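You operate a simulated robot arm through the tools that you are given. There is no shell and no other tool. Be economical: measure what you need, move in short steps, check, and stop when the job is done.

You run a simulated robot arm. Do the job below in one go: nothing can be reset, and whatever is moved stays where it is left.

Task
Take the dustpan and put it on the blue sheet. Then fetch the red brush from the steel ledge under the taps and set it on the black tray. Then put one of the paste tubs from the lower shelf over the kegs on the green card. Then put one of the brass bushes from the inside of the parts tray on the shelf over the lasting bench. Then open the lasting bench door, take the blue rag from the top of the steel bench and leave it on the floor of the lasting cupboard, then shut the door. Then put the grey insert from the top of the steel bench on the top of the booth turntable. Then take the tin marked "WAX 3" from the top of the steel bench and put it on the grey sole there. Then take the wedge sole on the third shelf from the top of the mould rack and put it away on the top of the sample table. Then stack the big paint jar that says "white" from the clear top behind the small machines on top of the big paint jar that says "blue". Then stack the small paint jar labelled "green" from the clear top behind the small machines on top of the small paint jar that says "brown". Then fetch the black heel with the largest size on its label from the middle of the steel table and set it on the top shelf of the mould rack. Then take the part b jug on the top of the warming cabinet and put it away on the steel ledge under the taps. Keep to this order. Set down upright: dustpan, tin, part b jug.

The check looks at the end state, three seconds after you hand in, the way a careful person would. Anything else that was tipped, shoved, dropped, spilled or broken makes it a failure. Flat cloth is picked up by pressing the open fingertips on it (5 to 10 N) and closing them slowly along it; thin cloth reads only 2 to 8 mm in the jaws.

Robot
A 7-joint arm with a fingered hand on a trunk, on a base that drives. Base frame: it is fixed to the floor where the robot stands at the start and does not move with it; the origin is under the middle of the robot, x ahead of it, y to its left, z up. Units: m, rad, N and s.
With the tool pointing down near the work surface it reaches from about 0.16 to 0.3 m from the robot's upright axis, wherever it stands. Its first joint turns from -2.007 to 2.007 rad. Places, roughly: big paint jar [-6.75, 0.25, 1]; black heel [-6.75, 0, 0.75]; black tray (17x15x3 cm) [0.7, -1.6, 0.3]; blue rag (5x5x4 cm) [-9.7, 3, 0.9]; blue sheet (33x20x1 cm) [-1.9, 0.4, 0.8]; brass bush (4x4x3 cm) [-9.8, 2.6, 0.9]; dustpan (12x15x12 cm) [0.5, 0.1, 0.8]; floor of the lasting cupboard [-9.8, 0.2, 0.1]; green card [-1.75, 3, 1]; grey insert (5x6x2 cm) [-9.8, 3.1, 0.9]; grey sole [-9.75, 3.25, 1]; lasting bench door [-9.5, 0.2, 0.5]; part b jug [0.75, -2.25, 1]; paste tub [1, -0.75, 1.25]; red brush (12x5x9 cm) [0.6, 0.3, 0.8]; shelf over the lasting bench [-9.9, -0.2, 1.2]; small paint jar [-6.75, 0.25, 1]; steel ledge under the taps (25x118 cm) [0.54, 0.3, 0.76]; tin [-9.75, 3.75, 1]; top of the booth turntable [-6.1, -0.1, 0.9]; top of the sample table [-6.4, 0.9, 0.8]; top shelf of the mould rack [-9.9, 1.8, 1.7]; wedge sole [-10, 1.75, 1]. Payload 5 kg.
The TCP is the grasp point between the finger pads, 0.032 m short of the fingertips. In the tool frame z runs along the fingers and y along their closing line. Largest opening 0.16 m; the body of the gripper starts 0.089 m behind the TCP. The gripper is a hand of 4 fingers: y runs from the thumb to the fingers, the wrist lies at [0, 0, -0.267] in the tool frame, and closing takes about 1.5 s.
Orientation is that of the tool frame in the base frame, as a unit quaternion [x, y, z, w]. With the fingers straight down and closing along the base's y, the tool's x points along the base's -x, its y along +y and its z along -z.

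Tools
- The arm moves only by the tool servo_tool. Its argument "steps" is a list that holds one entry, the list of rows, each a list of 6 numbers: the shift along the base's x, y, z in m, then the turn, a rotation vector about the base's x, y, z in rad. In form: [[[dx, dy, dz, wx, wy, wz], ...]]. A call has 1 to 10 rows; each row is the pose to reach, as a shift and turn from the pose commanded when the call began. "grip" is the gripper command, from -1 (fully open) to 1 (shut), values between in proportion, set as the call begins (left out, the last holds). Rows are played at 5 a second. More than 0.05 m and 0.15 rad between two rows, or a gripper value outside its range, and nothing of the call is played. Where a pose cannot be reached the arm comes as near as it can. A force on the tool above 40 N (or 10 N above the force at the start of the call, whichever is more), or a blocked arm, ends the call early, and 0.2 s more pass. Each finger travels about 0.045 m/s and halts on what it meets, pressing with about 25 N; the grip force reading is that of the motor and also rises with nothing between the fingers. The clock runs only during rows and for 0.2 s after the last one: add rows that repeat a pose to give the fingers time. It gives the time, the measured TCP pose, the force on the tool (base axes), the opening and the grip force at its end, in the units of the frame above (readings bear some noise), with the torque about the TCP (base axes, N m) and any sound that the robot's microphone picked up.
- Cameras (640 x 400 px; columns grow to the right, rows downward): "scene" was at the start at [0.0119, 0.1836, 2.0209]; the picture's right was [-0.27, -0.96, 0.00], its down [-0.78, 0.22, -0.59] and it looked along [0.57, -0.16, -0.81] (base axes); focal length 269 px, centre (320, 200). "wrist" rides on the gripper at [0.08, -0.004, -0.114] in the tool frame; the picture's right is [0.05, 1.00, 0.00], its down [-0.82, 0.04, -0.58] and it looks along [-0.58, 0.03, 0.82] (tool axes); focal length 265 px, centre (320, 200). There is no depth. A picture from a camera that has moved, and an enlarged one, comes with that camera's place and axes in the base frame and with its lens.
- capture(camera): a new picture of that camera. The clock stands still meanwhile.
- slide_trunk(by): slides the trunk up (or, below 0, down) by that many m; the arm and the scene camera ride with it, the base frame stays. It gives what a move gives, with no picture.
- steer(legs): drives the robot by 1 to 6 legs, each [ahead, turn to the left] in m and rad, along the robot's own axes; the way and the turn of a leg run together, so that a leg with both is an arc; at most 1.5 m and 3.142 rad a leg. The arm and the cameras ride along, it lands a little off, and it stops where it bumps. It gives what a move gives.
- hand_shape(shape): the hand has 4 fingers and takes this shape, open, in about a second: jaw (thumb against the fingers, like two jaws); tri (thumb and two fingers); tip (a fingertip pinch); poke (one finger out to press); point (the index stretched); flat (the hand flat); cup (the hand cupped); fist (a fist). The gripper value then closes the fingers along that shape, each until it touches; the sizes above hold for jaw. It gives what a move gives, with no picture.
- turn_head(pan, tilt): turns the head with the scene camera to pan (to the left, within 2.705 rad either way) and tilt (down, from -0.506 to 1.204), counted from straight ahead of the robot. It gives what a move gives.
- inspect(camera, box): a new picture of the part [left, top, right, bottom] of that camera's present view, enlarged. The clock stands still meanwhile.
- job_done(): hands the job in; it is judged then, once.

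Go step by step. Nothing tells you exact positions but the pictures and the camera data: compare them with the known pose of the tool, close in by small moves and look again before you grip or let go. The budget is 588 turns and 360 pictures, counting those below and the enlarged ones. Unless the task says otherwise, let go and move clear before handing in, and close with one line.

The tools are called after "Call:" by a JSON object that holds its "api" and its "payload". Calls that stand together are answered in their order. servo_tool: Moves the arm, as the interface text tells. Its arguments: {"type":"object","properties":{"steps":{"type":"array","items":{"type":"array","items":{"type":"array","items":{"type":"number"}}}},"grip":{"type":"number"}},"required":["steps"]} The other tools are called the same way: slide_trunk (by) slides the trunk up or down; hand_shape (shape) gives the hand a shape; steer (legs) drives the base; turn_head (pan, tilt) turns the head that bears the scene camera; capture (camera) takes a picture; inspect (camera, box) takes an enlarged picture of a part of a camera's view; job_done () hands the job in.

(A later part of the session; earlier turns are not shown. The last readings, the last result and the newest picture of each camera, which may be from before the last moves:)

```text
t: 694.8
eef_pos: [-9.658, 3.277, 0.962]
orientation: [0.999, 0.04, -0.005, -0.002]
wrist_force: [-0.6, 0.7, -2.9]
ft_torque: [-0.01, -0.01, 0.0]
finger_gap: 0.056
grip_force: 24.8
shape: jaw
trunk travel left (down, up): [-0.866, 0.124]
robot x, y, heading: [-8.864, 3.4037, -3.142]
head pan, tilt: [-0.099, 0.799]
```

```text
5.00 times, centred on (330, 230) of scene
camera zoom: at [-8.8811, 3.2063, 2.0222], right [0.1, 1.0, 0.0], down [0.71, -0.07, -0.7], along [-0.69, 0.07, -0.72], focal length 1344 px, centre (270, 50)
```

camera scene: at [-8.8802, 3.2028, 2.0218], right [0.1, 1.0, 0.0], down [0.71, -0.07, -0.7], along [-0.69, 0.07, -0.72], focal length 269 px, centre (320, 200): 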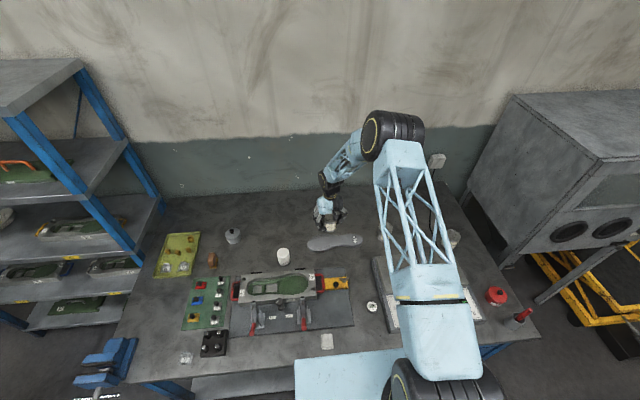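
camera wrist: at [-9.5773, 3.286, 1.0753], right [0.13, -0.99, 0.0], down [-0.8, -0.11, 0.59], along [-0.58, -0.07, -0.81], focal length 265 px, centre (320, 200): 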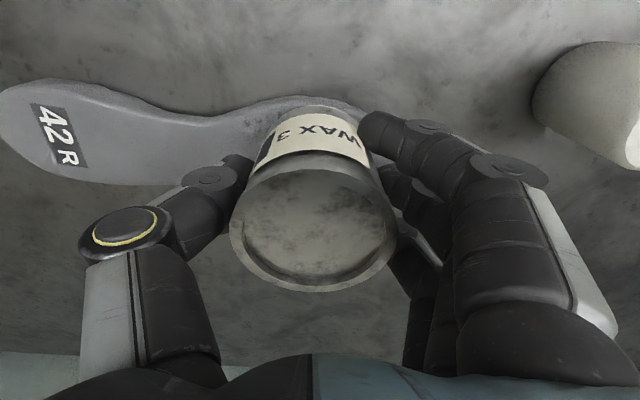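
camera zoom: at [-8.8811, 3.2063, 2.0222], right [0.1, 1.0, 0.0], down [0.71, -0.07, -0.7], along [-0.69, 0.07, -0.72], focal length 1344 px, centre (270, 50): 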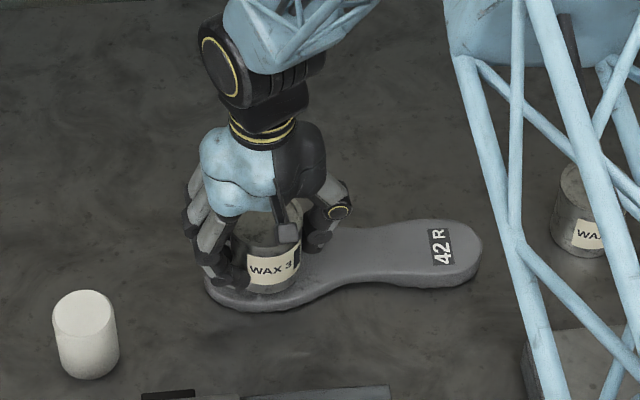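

The tin is slightly toward the sole's near edge, so I'll shift 1.5 cm back, then lower to contact.

Call:
{"api": "servo_tool", "payload": {"steps": [[[-0.015, 0.003, 0, 0, 0, 0], [-0.015, 0.003, -0.012, 0, 0, 0], [-0.015, 0.003, -0.02, 0, 0, 0], [-0.015, 0.003, -0.027, 0, 0, 0], [-0.015, 0.003, -0.033, 0, 0, 0]]]}}

Call:
{"api": "inspect", "payload": {"camera": "scene", "box": [280, 190, 380, 270]}}

```text
t: 696.0
eef_pos: [-9.6743, 3.2811, 0.9329]
orientation: [0.999, 0.041, -0.008, -0.001]
wrist_force: [3.3, 1.1, 24.3]
ft_torque: [0.04, -0.08, 0.02]
finger_gap: 0.0569
grip_force: 25.2
shape: jaw
trunk travel left (down, up): [-0.866, 0.124]
robot x, y, heading: [-8.8618, 3.4027, -3.139]
head pan, tilt: [-0.099, 0.799]
```

```text
5.00 times, centred on (330, 230) of scene
camera zoom: at [-8.8774, 3.2069, 2.0229], right [0.1, 1.0, 0.0], down [0.71, -0.07, -0.7], along [-0.69, 0.07, -0.72], focal length 1344 px, centre (270, 50)
```

zoom: 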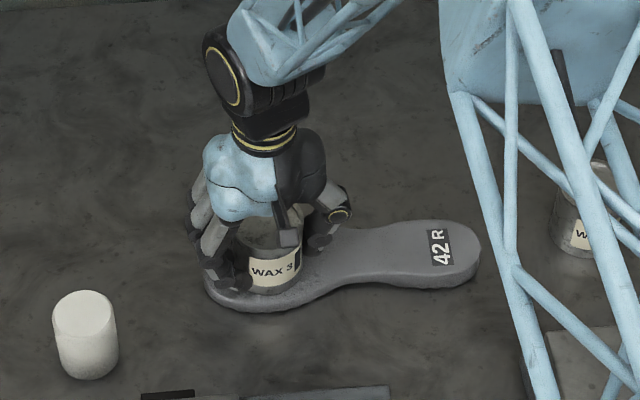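

Seated on the sole. I'll ease up, open gently and lift off.

Call:
{"api": "servo_tool", "payload": {"steps": [[[0, 0, 0.002, 0, 0, 0], [0, 0, 0.002, 0, 0, 0], [0, 0, 0.002, 0, 0, 0], [0, 0, 0.002, 0, 0, 0], [0, 0, 0.002, 0, 0, 0]]], "grip": -0.5}}

Call:
{"api": "servo_tool", "payload": {"steps": [[[0, 0, 0.03, 0, 0, 0], [0, 0, 0.07, 0, 0, 0], [0, 0, 0.11, 0, 0, 0], [0, 0, 0.15, 0, 0, 0], [0, 0, 0.2, 0, 0, 0]]]}}

Call:
{"api": "inspect", "payload": {"camera": "scene", "box": [280, 190, 380, 270]}}

```text
t: 697.2
eef_pos: [-9.6727, 3.28, 0.9325]
orientation: [0.999, 0.04, -0.007, -0.001]
wrist_force: [-0.1, -0.9, -0.3]
ft_torque: [0.02, 0.02, -0.01]
finger_gap: 0.1198
grip_force: 0.1
shape: jaw
trunk travel left (down, up): [-0.866, 0.124]
robot x, y, heading: [-8.8625, 3.4002, -3.145]
head pan, tilt: [-0.099, 0.799]
```

```text
t: 698.4
eef_pos: [-9.6717, 3.2783, 1.1323]
orientation: [0.999, 0.04, -0.006, -0.002]
wrist_force: [0.0, -0.1, -0.1]
ft_torque: [0.02, 0.06, 0.01]
finger_gap: 0.1194
grip_force: 0.0
shape: jaw
trunk travel left (down, up): [-0.866, 0.124]
robot x, y, heading: [-8.8615, 3.3986, -3.149]
head pan, tilt: [-0.099, 0.799]
```

```text
5.00 times, centred on (330, 230) of scene
camera zoom: at [-8.8779, 3.2068, 2.0222], right [0.1, 1.0, 0.0], down [0.71, -0.07, -0.7], along [-0.69, 0.07, -0.72], focal length 1344 px, centre (270, 50)
```

zoom: 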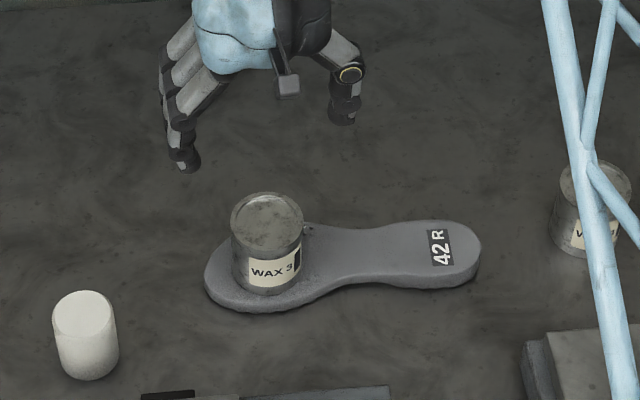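

WAX 3 stands on the grey sole. Next the wedge sole on the rack's third shelf; I'll drive in front of the mould rack.

Call:
{"api": "servo_tool", "payload": {"steps": [[[0.045, 0.01, 0.01, 0, 0, 0], [0.09, 0.02, 0.02, 0, 0, 0], [0.135, 0.03, 0.03, 0, 0, 0], [0.18, 0.04, 0.04, 0, 0, 0], [0.225, 0.05, 0.05, 0, 0, 0], [0.26, 0.06, 0.06, 0, 0, 0]]], "grip": -1}}

Call:
{"api": "steer", "payload": {"legs": [[-0.32, 0], [0, 1.573], [1.5, 0], [0.1, 0], [0, -1.571]]}}

Call:
{"api": "turn_head", "payload": {"pan": 0.0, "tilt": 0.6}}

Call:
{"api": "capture", "payload": {"camera": "scene"}}

```text
t: 699.8
eef_pos: [-9.4121, 3.3409, 1.1927]
orientation: [0.999, 0.04, -0.006, -0.002]
wrist_force: [-0.1, 0.4, -0.7]
ft_torque: [0.0, 0.01, -0.01]
finger_gap: 0.16
grip_force: 0.1
shape: jaw
trunk travel left (down, up): [-0.866, 0.124]
robot x, y, heading: [-8.861, 3.3963, -3.141]
head pan, tilt: [-0.099, 0.799]
```

```text
t: 717.7
eef_pos: [-9.157, 1.7684, 1.1908]
orientation: [1.0, 0.015, -0.006, -0.002]
wrist_force: [0.3, 0.1, -0.6]
ft_torque: [0.0, -0.01, -0.01]
finger_gap: 0.1599
grip_force: 0.0
shape: jaw
trunk travel left (down, up): [-0.866, 0.124]
robot x, y, heading: [-8.6025, 1.804, 3.089]
head pan, tilt: [-0.099, 0.799]
```

```text
t: 718.5
eef_pos: [-9.1563, 1.7684, 1.192]
orientation: [1.0, 0.015, -0.006, -0.002]
wrist_force: [0.4, 0.0, -0.1]
ft_torque: [0.03, 0.0, -0.02]
finger_gap: 0.1597
grip_force: 0.0
shape: jaw
trunk travel left (down, up): [-0.866, 0.124]
robot x, y, heading: [-8.6014, 1.8025, 3.091]
head pan, tilt: [0.0, 0.6]
```

```text
144 pictures are left
camera scene: at [-8.6395, 1.6021, 2.039], right [0.05, 1.0, 0.0], down [0.56, -0.03, -0.82], along [-0.82, 0.04, -0.57], focal length 269 px, centre (320, 200)
```

scene: 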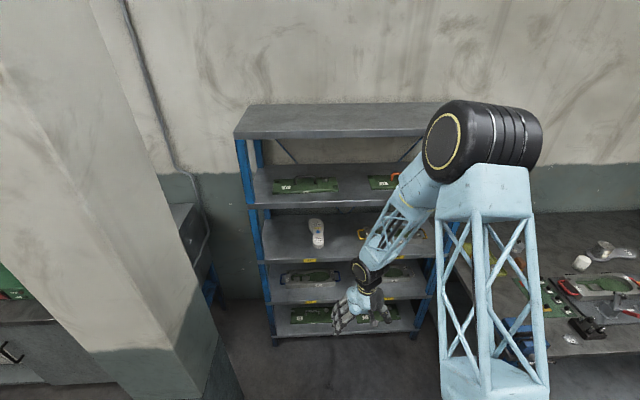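

Call:
{"api": "slide_trunk", "payload": {"by": -0.4}}

Call:
{"api": "turn_head", "payload": {"pan": 0.0, "tilt": 0.45}}

Call:
{"api": "inspect", "payload": {"camera": "scene", "box": [210, 60, 450, 300]}}

```text
t: 722.3
eef_pos: [-9.157, 1.7701, 0.7917]
orientation: [1.0, 0.016, -0.006, -0.001]
wrist_force: [0.4, -0.3, 0.1]
ft_torque: [0.01, 0.04, 0.0]
finger_gap: 0.1598
grip_force: 0.1
shape: jaw
trunk travel left (down, up): [-0.466, 0.524]
robot x, y, heading: [-8.6018, 1.8021, 3.091]
head pan, tilt: [0.0, 0.6]
```

```text
t: 723.0
eef_pos: [-9.157, 1.7695, 0.7911]
orientation: [1.0, 0.015, -0.006, -0.002]
wrist_force: [-0.3, -0.3, 0.0]
ft_torque: [0.0, 0.01, 0.03]
finger_gap: 0.16
grip_force: 0.0
shape: jaw
trunk travel left (down, up): [-0.466, 0.524]
robot x, y, heading: [-8.602, 1.8044, 3.092]
head pan, tilt: [0.0, 0.45]
```

```text
1.67 times, centred on (330, 180) of scene
camera zoom: at [-8.6429, 1.6022, 1.6526], right [0.05, 1.0, 0.0], down [0.44, -0.02, -0.9], along [-0.9, 0.04, -0.44], focal length 448 px, centre (303, 233)
```

zoom: 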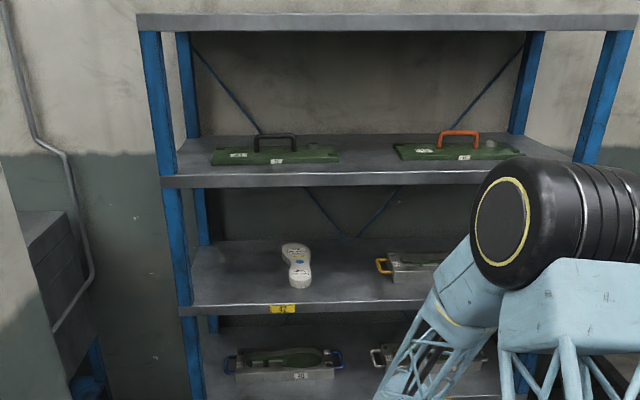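

Call:
{"api": "inspect", "payload": {"camera": "scene", "box": [295, 180, 355, 250]}}

```text
5.71 times, centred on (325, 215) of scene
camera zoom: at [-8.6429, 1.6022, 1.6526], right [0.05, 1.0, 0.0], down [0.44, -0.02, -0.9], along [-0.9, 0.04, -0.44], focal length 1537 px, centre (291, 114)
```

zoom: 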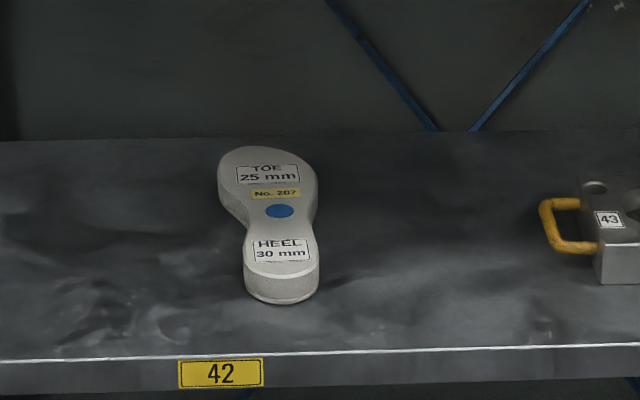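

The wedge sole lies heel-first (30 mm thick) at y≈1.64, heel end x≈-9.66, shelf z≈0.985. I'll tilt the hand about 40°, raise to height and drive up.

Call:
{"api": "slide_trunk", "payload": {"by": 0.3}}

Call:
{"api": "servo_tool", "payload": {"steps": [[[0, -0.03, 0.01, 0, 0.14, 0], [0, -0.06, 0.02, 0, 0.28, 0], [0, -0.09, 0.03, 0, 0.42, 0], [0, -0.12, 0.04, 0, 0.56, 0], [0, -0.13, 0.05, 0, 0.7, 0]]]}}

Call:
{"api": "steer", "payload": {"legs": [[0.24, 0]]}}

Call:
{"api": "capture", "payload": {"camera": "wrist"}}

Call:
{"api": "capture", "payload": {"camera": "scene"}}

```text
t: 726.0
eef_pos: [-9.1575, 1.7699, 1.0916]
orientation: [1.0, 0.014, -0.006, -0.001]
wrist_force: [1.2, -0.3, 0.3]
ft_torque: [-0.03, 0.03, 0.02]
finger_gap: 0.1599
grip_force: 0.1
shape: jaw
trunk travel left (down, up): [-0.766, 0.224]
robot x, y, heading: [-8.6021, 1.803, 3.091]
head pan, tilt: [0.0, 0.45]
```

```text
t: 727.4
eef_pos: [-9.1837, 1.8184, 1.143]
orientation: [0.925, -0.15, -0.343, -0.068]
wrist_force: [0.0, -0.2, -0.2]
ft_torque: [-0.01, 0.0, 0.04]
finger_gap: 0.1597
grip_force: 0.0
shape: jaw
trunk travel left (down, up): [-0.766, 0.224]
robot x, y, heading: [-8.6014, 1.8052, 3.094]
head pan, tilt: [0.0, 0.45]
stopped in row 5: the arm was blocked; the commanded pose is now the measured one
```

```text
t: 729.2
eef_pos: [-9.4231, 1.8284, 1.142]
orientation: [0.925, -0.149, -0.343, -0.068]
wrist_force: [-0.1, 0.0, -0.5]
ft_torque: [0.03, -0.04, -0.04]
finger_gap: 0.1603
grip_force: 0.1
shape: jaw
trunk travel left (down, up): [-0.766, 0.224]
robot x, y, heading: [-8.8429, 1.8159, 3.096]
head pan, tilt: [0.0, 0.45]
```

```text
141 pictures are left
camera wrist: at [-9.2949, 1.7867, 1.1758], right [-0.28, -0.96, -0.06], down [-0.25, 0.02, 0.97], along [-0.93, 0.29, -0.24], focal length 265 px, centre (320, 200)
```

wrist: 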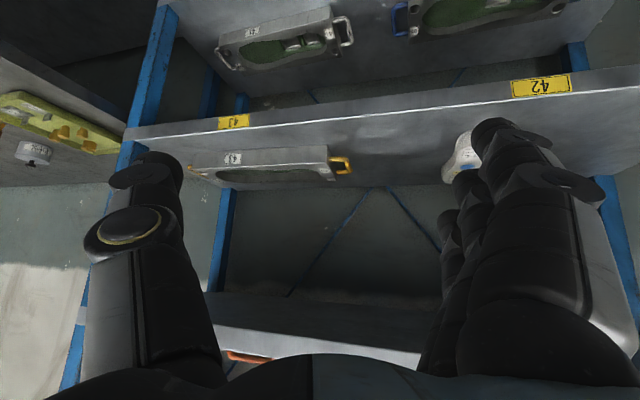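

```text
140 pictures are left
camera scene: at [-8.8813, 1.6134, 1.9525], right [0.05, 1.0, 0.0], down [0.44, -0.02, -0.9], along [-0.9, 0.04, -0.44], focal length 269 px, centre (320, 200)
```

scene: 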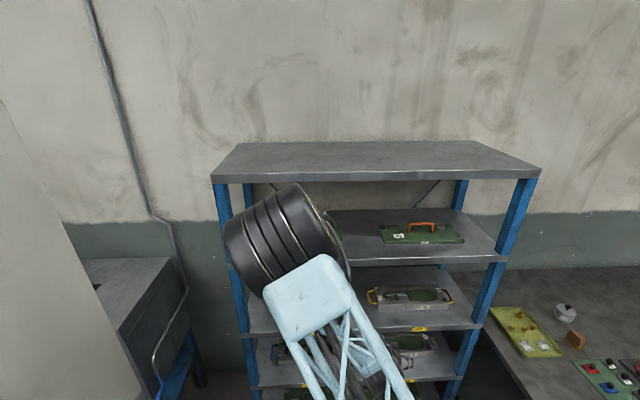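

The arm folded awkwardly with the elbow near the rack. I'll back off and stretch the arm so the tilt is comfortable.

Call:
{"api": "steer", "payload": {"legs": [[-0.3, 0]]}}

Call:
{"api": "servo_tool", "payload": {"steps": [[[-0.03, -0.02, 0, 0, -0.06, 0.04], [-0.06, -0.04, 0, 0, -0.06, 0.08], [-0.09, -0.06, 0, 0, -0.06, 0.12], [-0.12, -0.08, 0, 0, -0.06, 0.16], [-0.15, -0.1, 0, 0, -0.06, 0.2], [-0.18, -0.12, 0, 0, -0.06, 0.24], [-0.21, -0.14, 0, 0, -0.06, 0.28], [-0.24, -0.16, 0, 0, -0.06, 0.3]]]}}

Call:
{"api": "capture", "payload": {"camera": "scene"}}

Call:
{"api": "capture", "payload": {"camera": "wrist"}}

```text
t: 731.2
eef_pos: [-9.1231, 1.8145, 1.1421]
orientation: [0.925, -0.148, -0.344, -0.067]
wrist_force: [0.9, 1.2, 0.1]
ft_torque: [0.04, 0.02, 0.02]
finger_gap: 0.1601
grip_force: 0.0
shape: jaw
trunk travel left (down, up): [-0.766, 0.224]
robot x, y, heading: [-8.5394, 1.8032, 3.093]
head pan, tilt: [0.0, 0.45]
```

```text
t: 733.0
eef_pos: [-9.3648, 1.6541, 1.1406]
orientation: [0.947, -0.007, -0.322, -0.02]
wrist_force: [-0.2, 0.6, 0.5]
ft_torque: [0.0, -0.03, 0.0]
finger_gap: 0.1601
grip_force: 0.1
shape: jaw
trunk travel left (down, up): [-0.766, 0.224]
robot x, y, heading: [-8.5426, 1.799, 3.099]
head pan, tilt: [0.0, 0.45]
```

```text
139 pictures are left
camera scene: at [-8.5828, 1.5989, 1.9525], right [0.05, 1.0, 0.0], down [0.44, -0.02, -0.9], along [-0.9, 0.04, -0.44], focal length 269 px, centre (320, 200)
```

scene: 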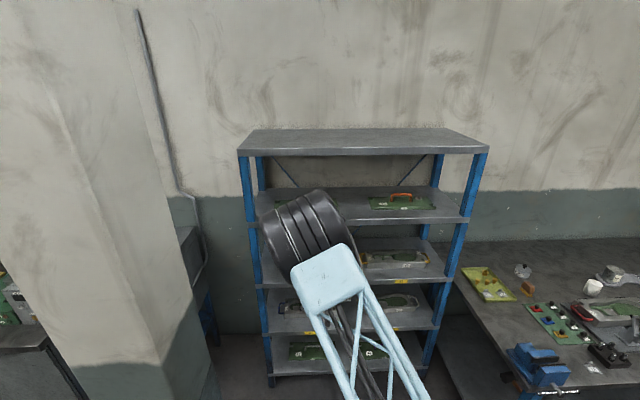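

```text
138 pictures are left
camera wrist: at [-9.2329, 1.6534, 1.1841], right [0.02, -1.0, -0.06], down [-0.3, -0.07, 0.95], along [-0.95, 0.0, -0.3], focal length 265 px, centre (320, 200)
```

wrist: 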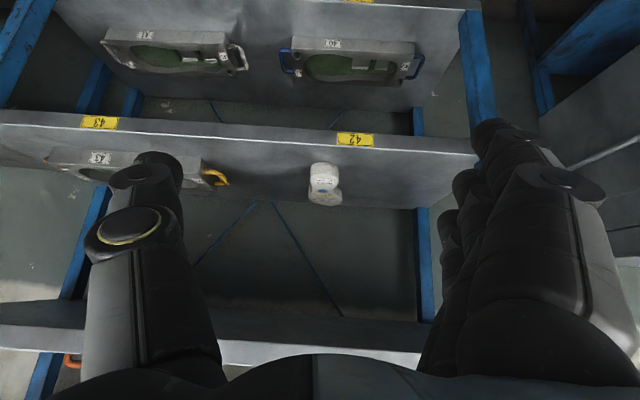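

The hand is now well aligned with the sole. I'll extend a bit more, then drive in slowly.

Call:
{"api": "servo_tool", "payload": {"steps": [[[-0.04, -0.003, 0, 0, 0.02, 0], [-0.08, -0.006, 0, 0, 0.03, 0], [-0.12, -0.009, 0, 0, 0.04, 0], [-0.15, -0.01, 0, 0, 0.04, 0]]], "grip": -0.4}}

Call:
{"api": "capture", "payload": {"camera": "scene"}}

```text
t: 734.0
eef_pos: [-9.5155, 1.6434, 1.1412]
orientation: [0.94, -0.007, -0.34, -0.018]
wrist_force: [-0.8, -0.5, 0.4]
ft_torque: [0.01, 0.05, -0.03]
finger_gap: 0.1125
grip_force: 0.0
shape: jaw
trunk travel left (down, up): [-0.766, 0.224]
robot x, y, heading: [-8.544, 1.7992, 3.093]
head pan, tilt: [0.0, 0.45]
```

```text
137 pictures are left
camera scene: at [-8.5826, 1.6001, 1.9526], right [0.05, 1.0, 0.0], down [0.44, -0.02, -0.9], along [-0.9, 0.04, -0.44], focal length 269 px, centre (320, 200)
```

scene: 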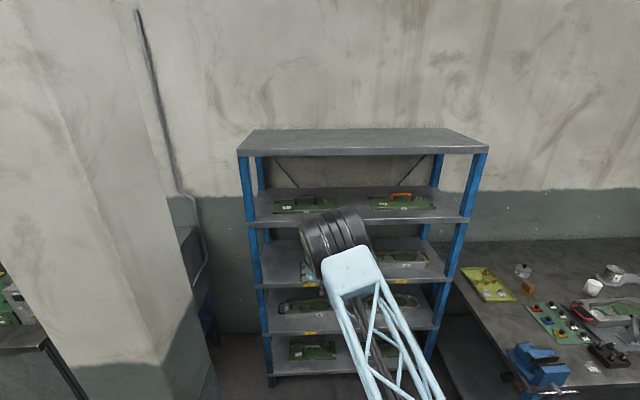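

Call:
{"api": "servo_tool", "payload": {"steps": [[[0, -0.003, -0.035, 0, 0, 0], [0, -0.003, -0.066, 0, 0, 0]]]}}

Call:
{"api": "steer", "payload": {"legs": [[0.12, 0]]}}

Call:
{"api": "capture", "payload": {"camera": "wrist"}}

```text
t: 734.6
eef_pos: [-9.5134, 1.6404, 1.0769]
orientation: [0.94, -0.007, -0.34, -0.018]
wrist_force: [-0.1, -1.2, -0.3]
ft_torque: [0.01, -0.02, -0.03]
finger_gap: 0.1122
grip_force: 0.1
shape: jaw
trunk travel left (down, up): [-0.766, 0.224]
robot x, y, heading: [-8.5412, 1.7985, 3.096]
head pan, tilt: [0.0, 0.45]
```

```text
t: 735.8
eef_pos: [-9.635, 1.6453, 1.0749]
orientation: [0.94, -0.007, -0.34, -0.02]
wrist_force: [0.7, 0.2, 0.5]
ft_torque: [0.01, -0.04, 0.03]
finger_gap: 0.1123
grip_force: 0.0
shape: jaw
trunk travel left (down, up): [-0.766, 0.224]
robot x, y, heading: [-8.6577, 1.8046, 3.096]
head pan, tilt: [0.0, 0.45]
```

```text
136 pictures are left
camera wrist: at [-9.5007, 1.6443, 1.1122], right [0.01, -1.0, -0.06], down [-0.26, -0.07, 0.96], along [-0.97, 0.0, -0.26], focal length 265 px, centre (320, 200)
```

wrist: 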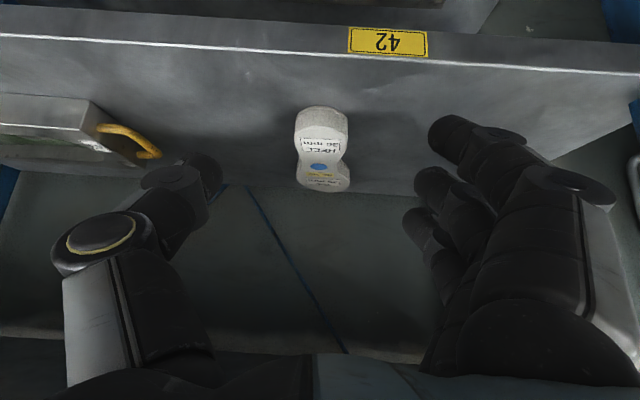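

Call:
{"api": "servo_tool", "payload": {"steps": [[[-0.03, 0.001, 0, 0, 0.03, 0], [-0.06, 0.001, 0, 0, 0.06, 0], [-0.088, 0.001, 0, 0, 0.09, 0], [-0.088, 0.001, -0.018, 0, 0.09, 0], [-0.088, 0.001, -0.033, 0, 0.09, 0]]]}}

Call:
{"api": "capture", "payload": {"camera": "wrist"}}

```text
t: 737.0
eef_pos: [-9.721, 1.6483, 1.0434]
orientation: [0.924, -0.01, -0.382, -0.02]
wrist_force: [0.1, 0.2, -1.3]
ft_torque: [0.0, 0.01, 0.03]
finger_gap: 0.1124
grip_force: 0.0
shape: jaw
trunk travel left (down, up): [-0.766, 0.224]
robot x, y, heading: [-8.6591, 1.8075, 3.09]
head pan, tilt: [0.0, 0.45]
```

```text
135 pictures are left
camera wrist: at [-9.5852, 1.6466, 1.0678], right [0.01, -1.0, -0.07], down [-0.17, -0.07, 0.98], along [-0.99, 0.01, -0.17], focal length 265 px, centre (320, 200)
```

wrist: 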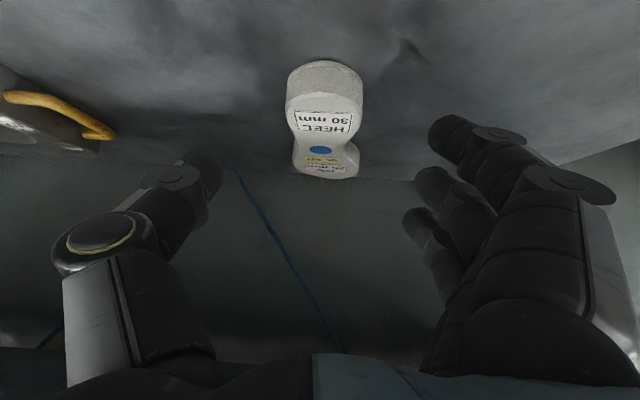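

I'll lower to light contact and close on the heel.

Call:
{"api": "servo_tool", "payload": {"steps": [[[-0.004, -0.003, -0.006, 0, 0, 0], [-0.008, -0.003, -0.011, 0, 0, 0], [-0.008, -0.003, -0.015, 0, 0, 0]]]}}

Call:
{"api": "servo_tool", "payload": {"steps": [[[0, 0, 0, 0, 0, 0], [0, 0, 0, 0, 0, 0], [0, 0, 0, 0, 0, 0], [0, 0, 0, 0, 0, 0], [0, 0, 0, 0, 0, 0], [0, 0, 0, 0, 0, 0], [0, 0, 0, 0, 0, 0], [0, 0, 0, 0, 0, 0], [0, 0, 0, 0, 0, 0]]], "grip": 1}}

Call:
{"api": "capture", "payload": {"camera": "wrist"}}

```text
t: 737.8
eef_pos: [-9.7298, 1.6437, 1.0278]
orientation: [0.923, -0.008, -0.383, -0.019]
wrist_force: [-0.5, 0.4, -0.5]
ft_torque: [-0.03, 0.01, 0.02]
finger_gap: 0.1123
grip_force: 0.1
shape: jaw
trunk travel left (down, up): [-0.766, 0.224]
robot x, y, heading: [-8.6578, 1.8051, 3.097]
head pan, tilt: [0.0, 0.45]
```

```text
t: 739.8
eef_pos: [-9.7295, 1.6452, 1.0279]
orientation: [0.924, -0.007, -0.383, -0.018]
wrist_force: [-0.2, 0.0, 0.8]
ft_torque: [-0.01, 0.01, -0.01]
finger_gap: 0.0
grip_force: 24.6
shape: jaw
trunk travel left (down, up): [-0.766, 0.224]
robot x, y, heading: [-8.661, 1.8055, 3.097]
head pan, tilt: [0.0, 0.45]
```

```text
134 pictures are left
camera wrist: at [-9.593, 1.6428, 1.0525], right [0.01, -1.0, -0.07], down [-0.17, -0.07, 0.98], along [-0.99, 0.0, -0.17], focal length 265 px, centre (320, 200)
```

wrist: 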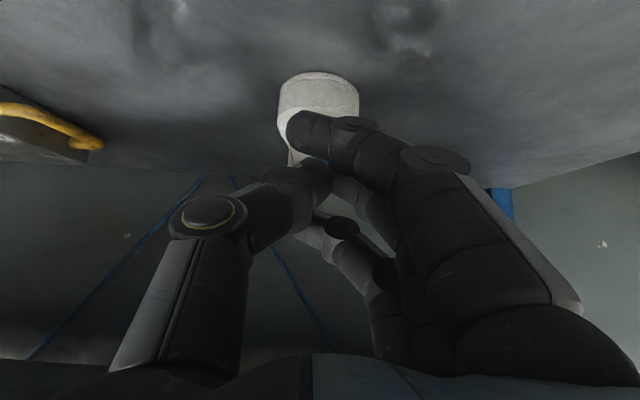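

The sole is lower and further in than estimated (shelf about z 0.95). I'll reopen and adjust.

Call:
{"api": "servo_tool", "payload": {"steps": [[[0, 0, 0.005, 0, 0, 0], [0, 0, 0.005, 0, 0, 0], [0, 0, 0.005, 0, 0, 0], [0, 0, 0.005, 0, 0, 0], [-0.018, -0.001, -0.005, 0, 0, 0], [-0.035, -0.001, -0.015, 0, 0, 0]]], "grip": -0.4}}

Call:
{"api": "capture", "payload": {"camera": "wrist"}}

```text
t: 741.2
eef_pos: [-9.7631, 1.6439, 1.0123]
orientation: [0.924, -0.008, -0.383, -0.02]
wrist_force: [0.1, -0.1, -0.5]
ft_torque: [-0.03, 0.01, -0.01]
finger_gap: 0.1118
grip_force: 0.1
shape: jaw
trunk travel left (down, up): [-0.766, 0.224]
robot x, y, heading: [-8.6614, 1.8077, 3.099]
head pan, tilt: [0.0, 0.45]
```

```text
133 pictures are left
camera wrist: at [-9.6274, 1.641, 1.0372], right [0.01, -1.0, -0.07], down [-0.17, -0.07, 0.98], along [-0.99, 0.0, -0.17], focal length 265 px, centre (320, 200)
```

wrist: 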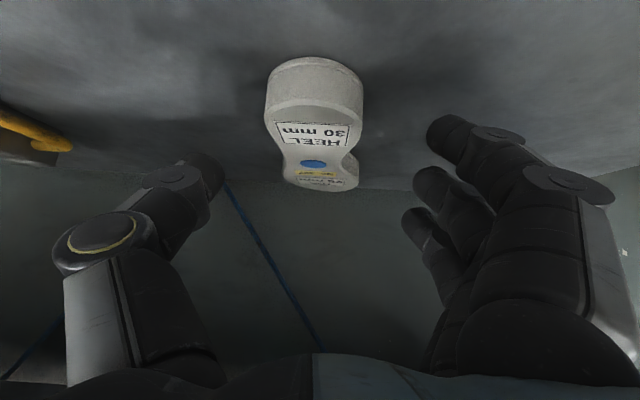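

Call:
{"api": "servo_tool", "payload": {"steps": [[[0, 0.001, -0.02, 0, 0, 0], [0, 0.001, -0.03, 0, 0, 0]]]}}

Call:
{"api": "steer", "payload": {"legs": [[0.055, 0]]}}

Call:
{"api": "capture", "payload": {"camera": "wrist"}}

```text
t: 741.8
eef_pos: [-9.7648, 1.6437, 0.9818]
orientation: [0.924, -0.009, -0.382, -0.019]
wrist_force: [-0.5, 0.5, -0.2]
ft_torque: [0.01, 0.0, -0.01]
finger_gap: 0.1116
grip_force: 0.1
shape: jaw
trunk travel left (down, up): [-0.766, 0.224]
robot x, y, heading: [-8.6577, 1.8065, 3.096]
head pan, tilt: [0.0, 0.45]
```

```text
t: 742.8
eef_pos: [-9.8194, 1.6455, 0.9816]
orientation: [0.924, -0.009, -0.382, -0.019]
wrist_force: [-0.5, -0.4, -0.5]
ft_torque: [-0.02, -0.02, 0.02]
finger_gap: 0.1117
grip_force: 0.1
shape: jaw
trunk travel left (down, up): [-0.766, 0.224]
robot x, y, heading: [-8.7114, 1.8101, 3.091]
head pan, tilt: [0.0, 0.45]
```

```text
132 pictures are left
camera wrist: at [-9.6835, 1.6447, 1.006], right [0.01, -1.0, -0.07], down [-0.17, -0.07, 0.98], along [-0.99, 0.01, -0.17], focal length 265 px, centre (320, 200)
```

wrist: 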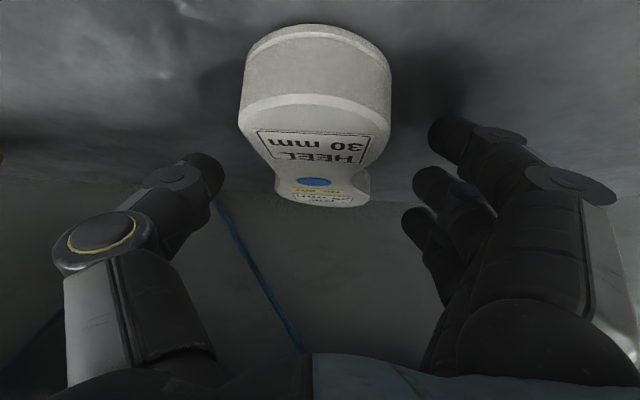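

The thumb would ride too high in jaw shape. I'll lift slightly and switch to the fingertip pinch, which keeps thumb and finger level.

Call:
{"api": "servo_tool", "payload": {"steps": [[[0, 0, 0.03, 0, 0, 0], [0, 0, 0.03, 0, 0, 0]]]}}

Call:
{"api": "hand_shape", "payload": {"shape": "tip"}}

Call:
{"api": "servo_tool", "payload": {"steps": [[[-0.008, 0, 0, 0, 0, 0], [-0.016, 0, -0.015, 0, 0, 0], [-0.016, 0, -0.03, 0, 0, 0], [-0.016, 0, -0.04, 0, 0, 0]]], "grip": -0.25}}

Call:
{"api": "capture", "payload": {"camera": "wrist"}}

```text
t: 743.4
eef_pos: [-9.8202, 1.6456, 1.012]
orientation: [0.924, -0.009, -0.382, -0.02]
wrist_force: [0.5, 0.1, -0.2]
ft_torque: [0.01, -0.01, 0.04]
finger_gap: 0.1115
grip_force: 0.1
shape: jaw
trunk travel left (down, up): [-0.766, 0.224]
robot x, y, heading: [-8.7205, 1.8106, 3.095]
head pan, tilt: [0.0, 0.45]
```

```text
t: 744.3
eef_pos: [-9.8201, 1.6467, 1.0118]
orientation: [0.924, -0.008, -0.383, -0.019]
wrist_force: [0.3, 0.1, -0.1]
ft_torque: [0.03, -0.02, -0.01]
finger_gap: 0.1597
grip_force: 0.0
shape: tip
trunk travel left (down, up): [-0.766, 0.224]
robot x, y, heading: [-8.716, 1.8111, 3.095]
head pan, tilt: [0.0, 0.45]
```

```text
t: 745.3
eef_pos: [-9.8347, 1.6464, 0.9718]
orientation: [0.923, -0.008, -0.383, -0.019]
wrist_force: [0.1, 0.3, 0.2]
ft_torque: [0.0, -0.04, 0.03]
finger_gap: 0.1002
grip_force: 0.2
shape: tip
trunk travel left (down, up): [-0.766, 0.224]
robot x, y, heading: [-8.716, 1.8085, 3.093]
head pan, tilt: [0.0, 0.45]
```

```text
131 pictures are left
camera wrist: at [-9.6991, 1.6443, 0.9969], right [0.01, -1.0, -0.07], down [-0.17, -0.07, 0.98], along [-0.99, 0.01, -0.17], focal length 265 px, centre (320, 200)
```

wrist: 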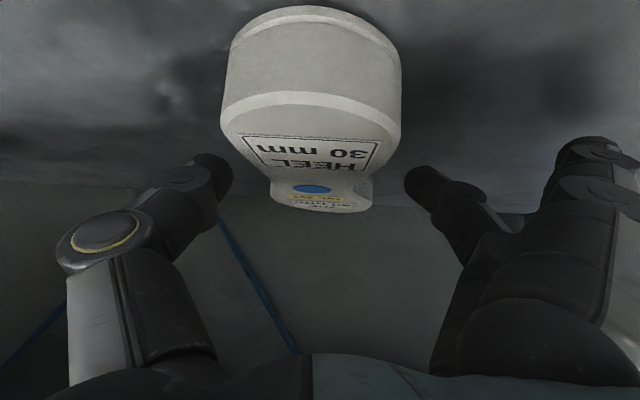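

Call:
{"api": "servo_tool", "payload": {"steps": [[[0, -0.002, -0.01, 0, 0, 0], [0, -0.002, -0.018, 0, 0, 0], [0, -0.002, -0.022, 0, 0, 0]]]}}

Call:
{"api": "servo_tool", "payload": {"steps": [[[0, 0, 0, 0, 0, 0], [0, 0, 0, 0, 0, 0], [0, 0, 0, 0, 0, 0], [0, 0, 0, 0, 0, 0], [0, 0, 0, 0, 0, 0], [0, 0, 0, 0, 0, 0], [0, 0, 0, 0, 0, 0], [0, 0, 0, 0, 0, 0]]], "grip": 1}}

Call:
{"api": "capture", "payload": {"camera": "wrist"}}

```text
t: 746.1
eef_pos: [-9.8366, 1.6467, 0.9592]
orientation: [0.922, -0.01, -0.387, -0.017]
wrist_force: [-5.8, 13.1, 35.7]
ft_torque: [-3.89, -0.37, -0.36]
finger_gap: 0.1001
grip_force: 0.0
shape: tip
trunk travel left (down, up): [-0.766, 0.224]
robot x, y, heading: [-8.7178, 1.8107, 3.089]
head pan, tilt: [0.0, 0.45]
```

```text
t: 746.7
eef_pos: [-9.8387, 1.6466, 0.9599]
orientation: [0.922, -0.012, -0.387, -0.018]
wrist_force: [0.9, 7.8, 12.7]
ft_torque: [-1.38, -0.33, 0.36]
finger_gap: 0.053
grip_force: 18.6
shape: tip
trunk travel left (down, up): [-0.766, 0.224]
robot x, y, heading: [-8.7143, 1.808, 3.093]
head pan, tilt: [0.0, 0.45]
stopped in row 3: the force on the tool passed its limit at 48 N (the readings are from after the stop); the commanded pose is now the measured one
```

```text
130 pictures are left
camera wrist: at [-9.7025, 1.6442, 0.9825], right [0.0, -1.0, -0.06], down [-0.16, -0.06, 0.99], along [-0.99, 0.01, -0.16], focal length 265 px, centre (320, 200)
```

wrist: 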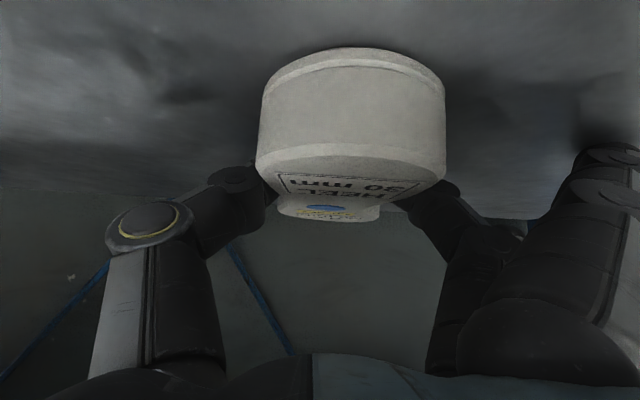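

The pinch has closed on the heel. I'll hold a moment and lift gently.

Call:
{"api": "servo_tool", "payload": {"steps": [[[0, 0, 0.003, 0, 0, 0], [0, 0, 0.003, 0, 0, 0], [0, 0, 0.003, 0, 0, 0], [0, 0, 0.01, 0, 0, 0], [0, 0, 0.025, 0, 0, 0], [0, 0, 0.04, 0, 0, 0]]]}}

Call:
{"api": "capture", "payload": {"camera": "wrist"}}

```text
t: 748.1
eef_pos: [-9.8365, 1.6449, 0.9933]
orientation: [0.923, -0.01, -0.385, -0.018]
wrist_force: [-0.3, 0.0, -1.4]
ft_torque: [0.03, -0.1, 0.0]
finger_gap: 0.0526
grip_force: 25.0
shape: tip
trunk travel left (down, up): [-0.766, 0.224]
robot x, y, heading: [-8.7147, 1.8059, 3.096]
head pan, tilt: [0.0, 0.45]
```

```text
129 pictures are left
camera wrist: at [-9.7, 1.6424, 1.0176], right [0.0, -1.0, -0.06], down [-0.17, -0.06, 0.98], along [-0.99, 0.01, -0.17], focal length 265 px, centre (320, 200)
```

wrist: 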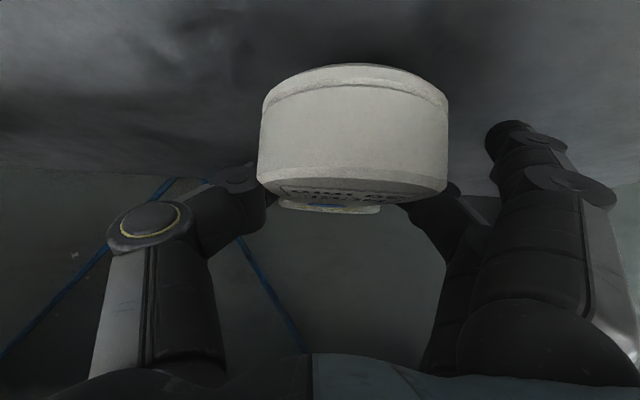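

The sole is lifted. I'll back straight out.

Call:
{"api": "steer", "payload": {"legs": [[-0.2, 0]]}}

Call:
{"api": "capture", "payload": {"camera": "wrist"}}

Call:
{"api": "capture", "payload": {"camera": "scene"}}

```text
t: 749.7
eef_pos: [-9.6375, 1.6353, 0.9951]
orientation: [0.923, -0.01, -0.385, -0.018]
wrist_force: [0.7, 1.0, -1.7]
ft_torque: [0.02, -0.09, 0.0]
finger_gap: 0.0526
grip_force: 25.0
shape: tip
trunk travel left (down, up): [-0.766, 0.224]
robot x, y, heading: [-8.5186, 1.8006, 3.093]
head pan, tilt: [0.0, 0.45]
```

```text
128 pictures are left
camera wrist: at [-9.5003, 1.6337, 1.0194], right [0.0, -1.0, -0.06], down [-0.16, -0.06, 0.98], along [-0.99, 0.01, -0.16], focal length 265 px, centre (320, 200)
```

wrist: 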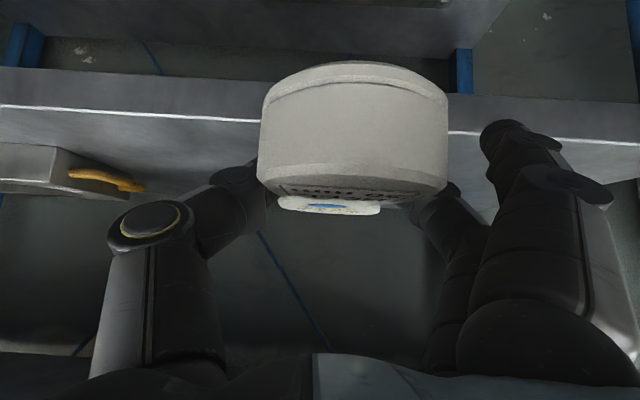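

```text
127 pictures are left
camera scene: at [-8.5566, 1.5977, 1.9527], right [0.05, 1.0, 0.0], down [0.43, -0.02, -0.9], along [-0.9, 0.05, -0.43], focal length 269 px, centre (320, 200)
```

scene: 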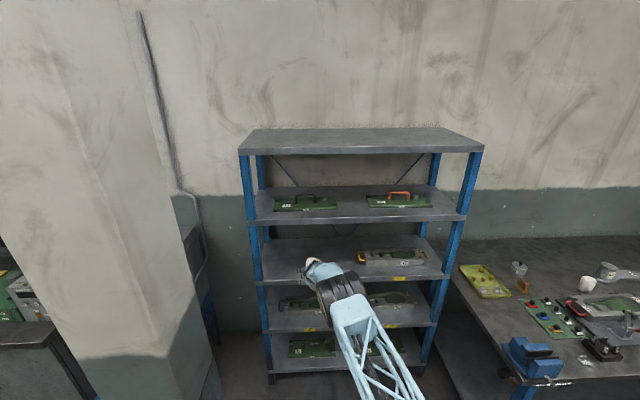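

Call:
{"api": "servo_tool", "payload": {"steps": [[[0.04, 0.005, 0.005, 0, 0, 0], [0.08, 0.01, 0.01, 0, 0, 0], [0.12, 0.015, 0.015, 0, 0, 0], [0.16, 0.02, 0.02, 0, 0, 0], [0.2, 0.025, 0.025, 0, 0, 0], [0.24, 0.03, 0.03, 0, 0, 0]]]}}

Call:
{"api": "slide_trunk", "payload": {"by": 0.2}}

Call:
{"api": "capture", "payload": {"camera": "scene"}}

```text
t: 751.1
eef_pos: [-9.3968, 1.6654, 1.0287]
orientation: [0.922, -0.011, -0.386, -0.018]
wrist_force: [-0.2, 0.1, -2.8]
ft_torque: [-0.01, -0.08, 0.03]
finger_gap: 0.0524
grip_force: 25.2
shape: tip
trunk travel left (down, up): [-0.766, 0.224]
robot x, y, heading: [-8.5174, 1.7988, 3.086]
head pan, tilt: [0.0, 0.45]
```

```text
t: 753.3
eef_pos: [-9.3976, 1.6649, 1.2279]
orientation: [0.923, -0.01, -0.385, -0.019]
wrist_force: [-0.2, 0.5, -1.5]
ft_torque: [0.0, -0.12, 0.03]
finger_gap: 0.0521
grip_force: 24.7
shape: tip
trunk travel left (down, up): [-0.966, 0.024]
robot x, y, heading: [-8.5164, 1.7981, 3.091]
head pan, tilt: [0.0, 0.45]
```

```text
126 pictures are left
camera scene: at [-8.5584, 1.5974, 2.1525], right [0.05, 1.0, 0.0], down [0.43, -0.02, -0.9], along [-0.9, 0.05, -0.44], focal length 269 px, centre (320, 200)
```

scene: 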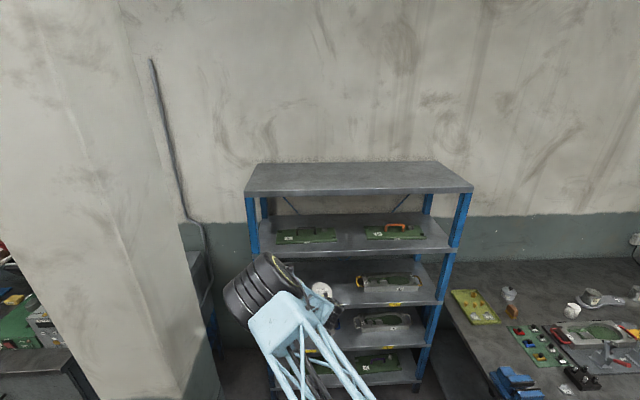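

The sole is out. For the drive I'll swing the hand vertical and pull in, to keep the sole clear of the pillar.

Call:
{"api": "servo_tool", "payload": {"steps": [[[0.03, 0.01, 0.01, 0, -0.1, 0], [0.06, 0.02, 0.02, 0, -0.2, 0], [0.09, 0.03, 0.03, 0, -0.3, 0], [0.12, 0.04, 0.04, 0, -0.4, 0], [0.15, 0.05, 0.05, 0, -0.5, 0], [0.18, 0.06, 0.06, 0, -0.6, 0], [0.21, 0.07, 0.07, 0, -0.7, 0], [0.24, 0.08, 0.08, 0, -0.77, 0], [0.27, 0.09, 0.09, 0, -0.77, 0]]]}}

Call:
{"api": "capture", "payload": {"camera": "wrist"}}

```text
t: 755.3
eef_pos: [-9.1254, 1.7563, 1.319]
orientation: [1.0, -0.003, -0.011, -0.021]
wrist_force: [0.5, 0.6, -1.6]
ft_torque: [-0.02, 0.01, -0.03]
finger_gap: 0.0524
grip_force: 24.7
shape: tip
trunk travel left (down, up): [-0.966, 0.024]
robot x, y, heading: [-8.5149, 1.8008, 3.095]
head pan, tilt: [0.0, 0.45]
```

```text
125 pictures are left
camera wrist: at [-9.0434, 1.7548, 1.4324], right [0.05, -1.0, -0.04], down [-0.8, -0.06, 0.59], along [-0.59, 0.01, -0.8], focal length 265 px, centre (320, 200)
```

wrist: 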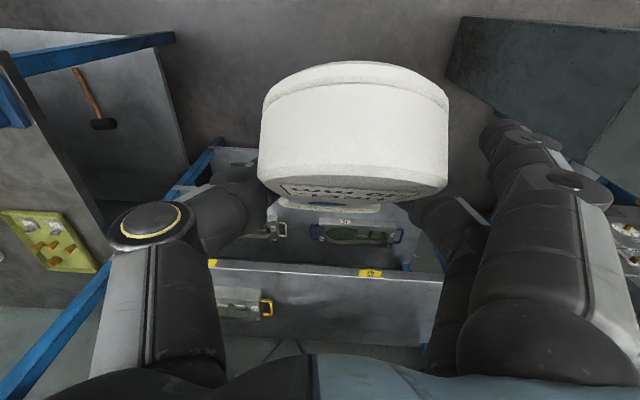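

Call:
{"api": "steer", "payload": {"legs": [[0, 1.836], [0.73, 0], [0, 1.352], [0.95, 0]]}}

Call:
{"api": "steer", "payload": {"legs": [[0, 0.86], [0.66, 0], [0, -0.86], [0.4, 0]]}}

Call:
{"api": "turn_head", "payload": {"pan": -0.7, "tilt": 0.7}}

Call:
{"api": "capture", "payload": {"camera": "scene"}}

```text
t: 772.0
eef_pos: [-6.8137, 1.1389, 1.3176]
orientation: [-0.012, 1.0, -0.021, 0.011]
wrist_force: [1.1, -0.1, -2.6]
ft_torque: [-0.03, 0.04, -0.04]
finger_gap: 0.0522
grip_force: 24.9
shape: tip
trunk travel left (down, up): [-0.966, 0.024]
robot x, y, heading: [-7.4238, 1.0756, -0.019]
head pan, tilt: [0.0, 0.45]
```

```text
t: 782.4
eef_pos: [-5.9779, 1.6213, 1.3178]
orientation: [-0.009, 1.0, -0.02, 0.011]
wrist_force: [1.0, -0.4, -2.3]
ft_torque: [0.0, 0.05, 0.06]
finger_gap: 0.0522
grip_force: 25.2
shape: tip
trunk travel left (down, up): [-0.966, 0.024]
robot x, y, heading: [-6.5913, 1.5619, -0.024]
head pan, tilt: [0.0, 0.45]
```

```text
t: 783.5
eef_pos: [-5.9805, 1.6211, 1.3184]
orientation: [-0.008, 1.0, -0.021, 0.01]
wrist_force: [-0.1, -0.9, -2.7]
ft_torque: [-0.03, 0.06, 0.04]
finger_gap: 0.0523
grip_force: 24.8
shape: tip
trunk travel left (down, up): [-0.966, 0.024]
robot x, y, heading: [-6.5889, 1.5699, -0.023]
head pan, tilt: [-0.7, 0.7]
```

```text
124 pictures are left
camera scene: at [-6.5788, 1.7147, 2.1304], right [-0.66, -0.75, 0.0], down [-0.48, 0.43, -0.77], along [0.57, -0.51, -0.64], focal length 269 px, centre (320, 200)
```

scene: 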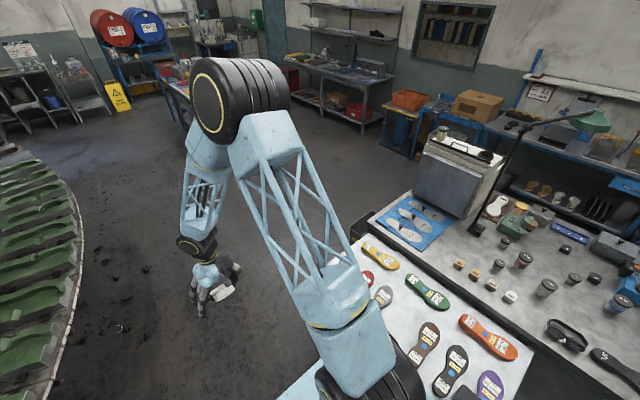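

Call:
{"api": "steer", "payload": {"legs": [[0, -1.548]]}}

Call:
{"api": "turn_head", "payload": {"pan": 0.0, "tilt": 0.95}}

Call:
{"api": "capture", "payload": {"camera": "scene"}}

```text
t: 787.9
eef_pos: [-6.5321, 0.9565, 1.3175]
orientation: [0.699, 0.715, -0.022, -0.006]
wrist_force: [-0.7, 0.6, -2.4]
ft_torque: [0.03, 0.01, 0.0]
finger_gap: 0.0521
grip_force: 24.9
shape: tip
trunk travel left (down, up): [-0.966, 0.024]
robot x, y, heading: [-6.5897, 1.5667, -1.596]
head pan, tilt: [-0.7, 0.7]
```

```text
t: 789.0
eef_pos: [-6.5304, 0.9566, 1.3177]
orientation: [0.698, 0.715, -0.022, -0.007]
wrist_force: [-0.4, -0.8, -1.8]
ft_torque: [0.07, -0.01, -0.05]
finger_gap: 0.0522
grip_force: 25.1
shape: tip
trunk travel left (down, up): [-0.966, 0.024]
robot x, y, heading: [-6.5892, 1.5627, -1.596]
head pan, tilt: [0.0, 0.949]
```

```text
123 pictures are left
camera scene: at [-6.3854, 1.5481, 2.1107], right [-1.0, 0.02, 0.0], down [0.02, 0.81, -0.58], along [-0.01, -0.58, -0.81], focal length 269 px, centre (320, 200)
```

scene: 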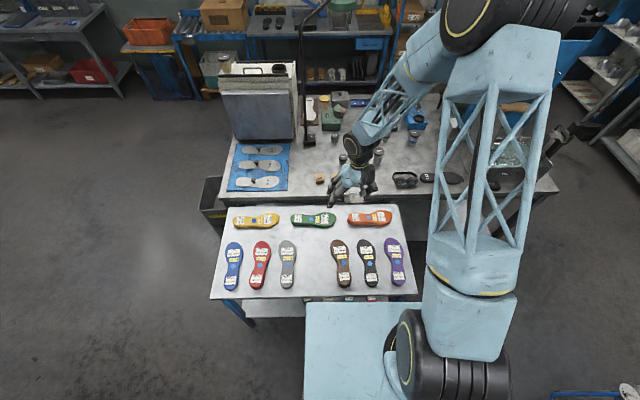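

There is a free gap on the sample table between the grey and brown soles, centred near (-6.37, 1.0). I need more standoff, so I'll move to the table's north-east corner and reach diagonally.

Call:
{"api": "steer", "payload": {"legs": [[0, 1.79], [0.85, 0], [0, -2.5]]}}

Call:
{"api": "turn_head", "payload": {"pan": 0.0, "tilt": 0.8}}

Call:
{"api": "capture", "payload": {"camera": "scene"}}

```text
t: 804.2
eef_pos: [-6.1067, 1.2289, 1.3187]
orientation: [0.9, 0.436, -0.019, -0.014]
wrist_force: [0.0, -0.4, -0.9]
ft_torque: [0.05, -0.04, 0.02]
finger_gap: 0.0521
grip_force: 25.3
shape: tip
trunk travel left (down, up): [-0.966, 0.024]
robot x, y, heading: [-5.767, 1.7365, -2.284]
head pan, tilt: [0.0, 0.949]
```

```text
t: 804.9
eef_pos: [-6.1069, 1.2277, 1.3177]
orientation: [0.9, 0.435, -0.019, -0.015]
wrist_force: [0.4, 0.2, -2.2]
ft_torque: [0.05, -0.03, 0.02]
finger_gap: 0.052
grip_force: 25.0
shape: tip
trunk travel left (down, up): [-0.966, 0.024]
robot x, y, heading: [-5.7688, 1.7353, -2.284]
head pan, tilt: [0.0, 0.799]
```

```text
122 pictures are left
camera scene: at [-5.6228, 1.5869, 2.1221], right [-0.76, 0.65, 0.0], down [0.47, 0.54, -0.7], along [-0.46, -0.53, -0.72], focal length 269 px, centre (320, 200)
```

scene: 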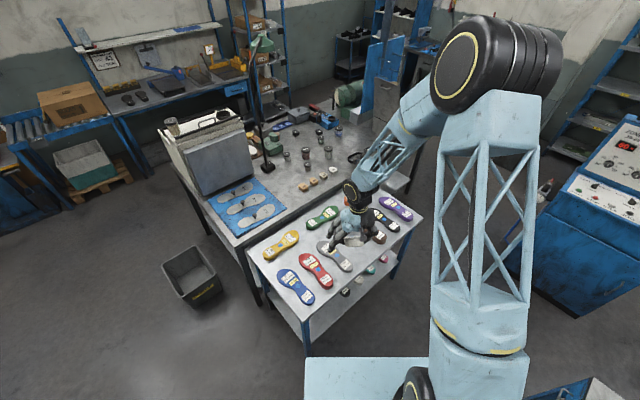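

Call:
{"api": "servo_tool", "payload": {"steps": [[[-0.035, 0, 0, 0, 0, 0.13], [-0.07, 0, 0, 0, 0, 0.26], [-0.105, 0, 0, 0, 0, 0.39], [-0.14, 0, 0, 0, 0, 0.52], [-0.175, 0, 0, 0, 0, 0.65]]]}}

Call:
{"api": "servo_tool", "payload": {"steps": [[[-0.015, -0.01, 0, -0.13, 0, 0], [-0.03, -0.02, 0, -0.26, 0, 0], [-0.045, -0.03, 0, -0.39, 0, 0], [-0.06, -0.04, 0, -0.52, 0, 0], [-0.075, -0.06, 0, -0.65, 0, 0], [-0.088, -0.08, 0, -0.75, 0, 0]]]}}

Call:
{"api": "capture", "payload": {"camera": "scene"}}

Call:
{"api": "capture", "payload": {"camera": "wrist"}}

```text
t: 806.1
eef_pos: [-6.2839, 1.2288, 1.3185]
orientation: [0.713, 0.701, -0.021, -0.007]
wrist_force: [-0.3, 0.1, -2.7]
ft_torque: [0.06, -0.04, 0.02]
finger_gap: 0.0523
grip_force: 24.9
shape: tip
trunk travel left (down, up): [-0.966, 0.024]
robot x, y, heading: [-5.7664, 1.7359, -2.282]
head pan, tilt: [0.0, 0.799]
```

```text
t: 807.5
eef_pos: [-6.3716, 1.1471, 1.3182]
orientation: [0.666, 0.643, -0.278, 0.254]
wrist_force: [0.0, -0.4, -3.5]
ft_torque: [0.1, -0.01, 0.03]
finger_gap: 0.0518
grip_force: 24.8
shape: tip
trunk travel left (down, up): [-0.966, 0.024]
robot x, y, heading: [-5.767, 1.738, -2.286]
head pan, tilt: [0.0, 0.799]
```

```text
121 pictures are left
camera scene: at [-5.6251, 1.5879, 2.1225], right [-0.76, 0.65, 0.0], down [0.47, 0.54, -0.7], along [-0.46, -0.53, -0.72], focal length 269 px, centre (320, 200)
```

scene: 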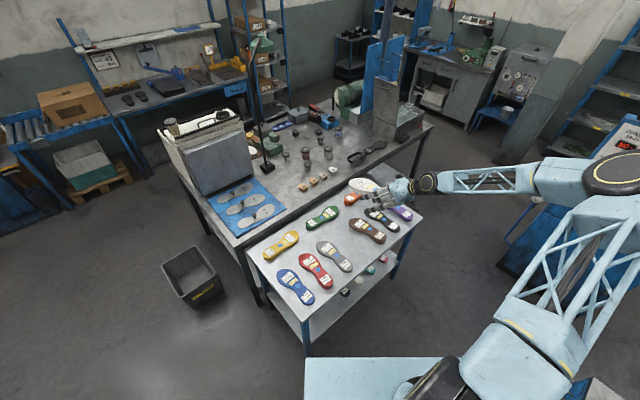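

```text
120 pictures are left
camera wrist: at [-6.3705, 1.284, 1.3456], right [1.0, -0.01, -0.05], down [0.05, -0.18, 0.98], along [-0.01, -0.98, -0.18], focal length 265 px, centre (320, 200)
```

wrist: 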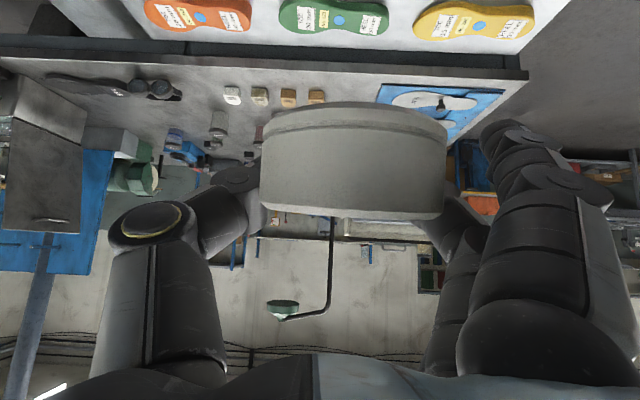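

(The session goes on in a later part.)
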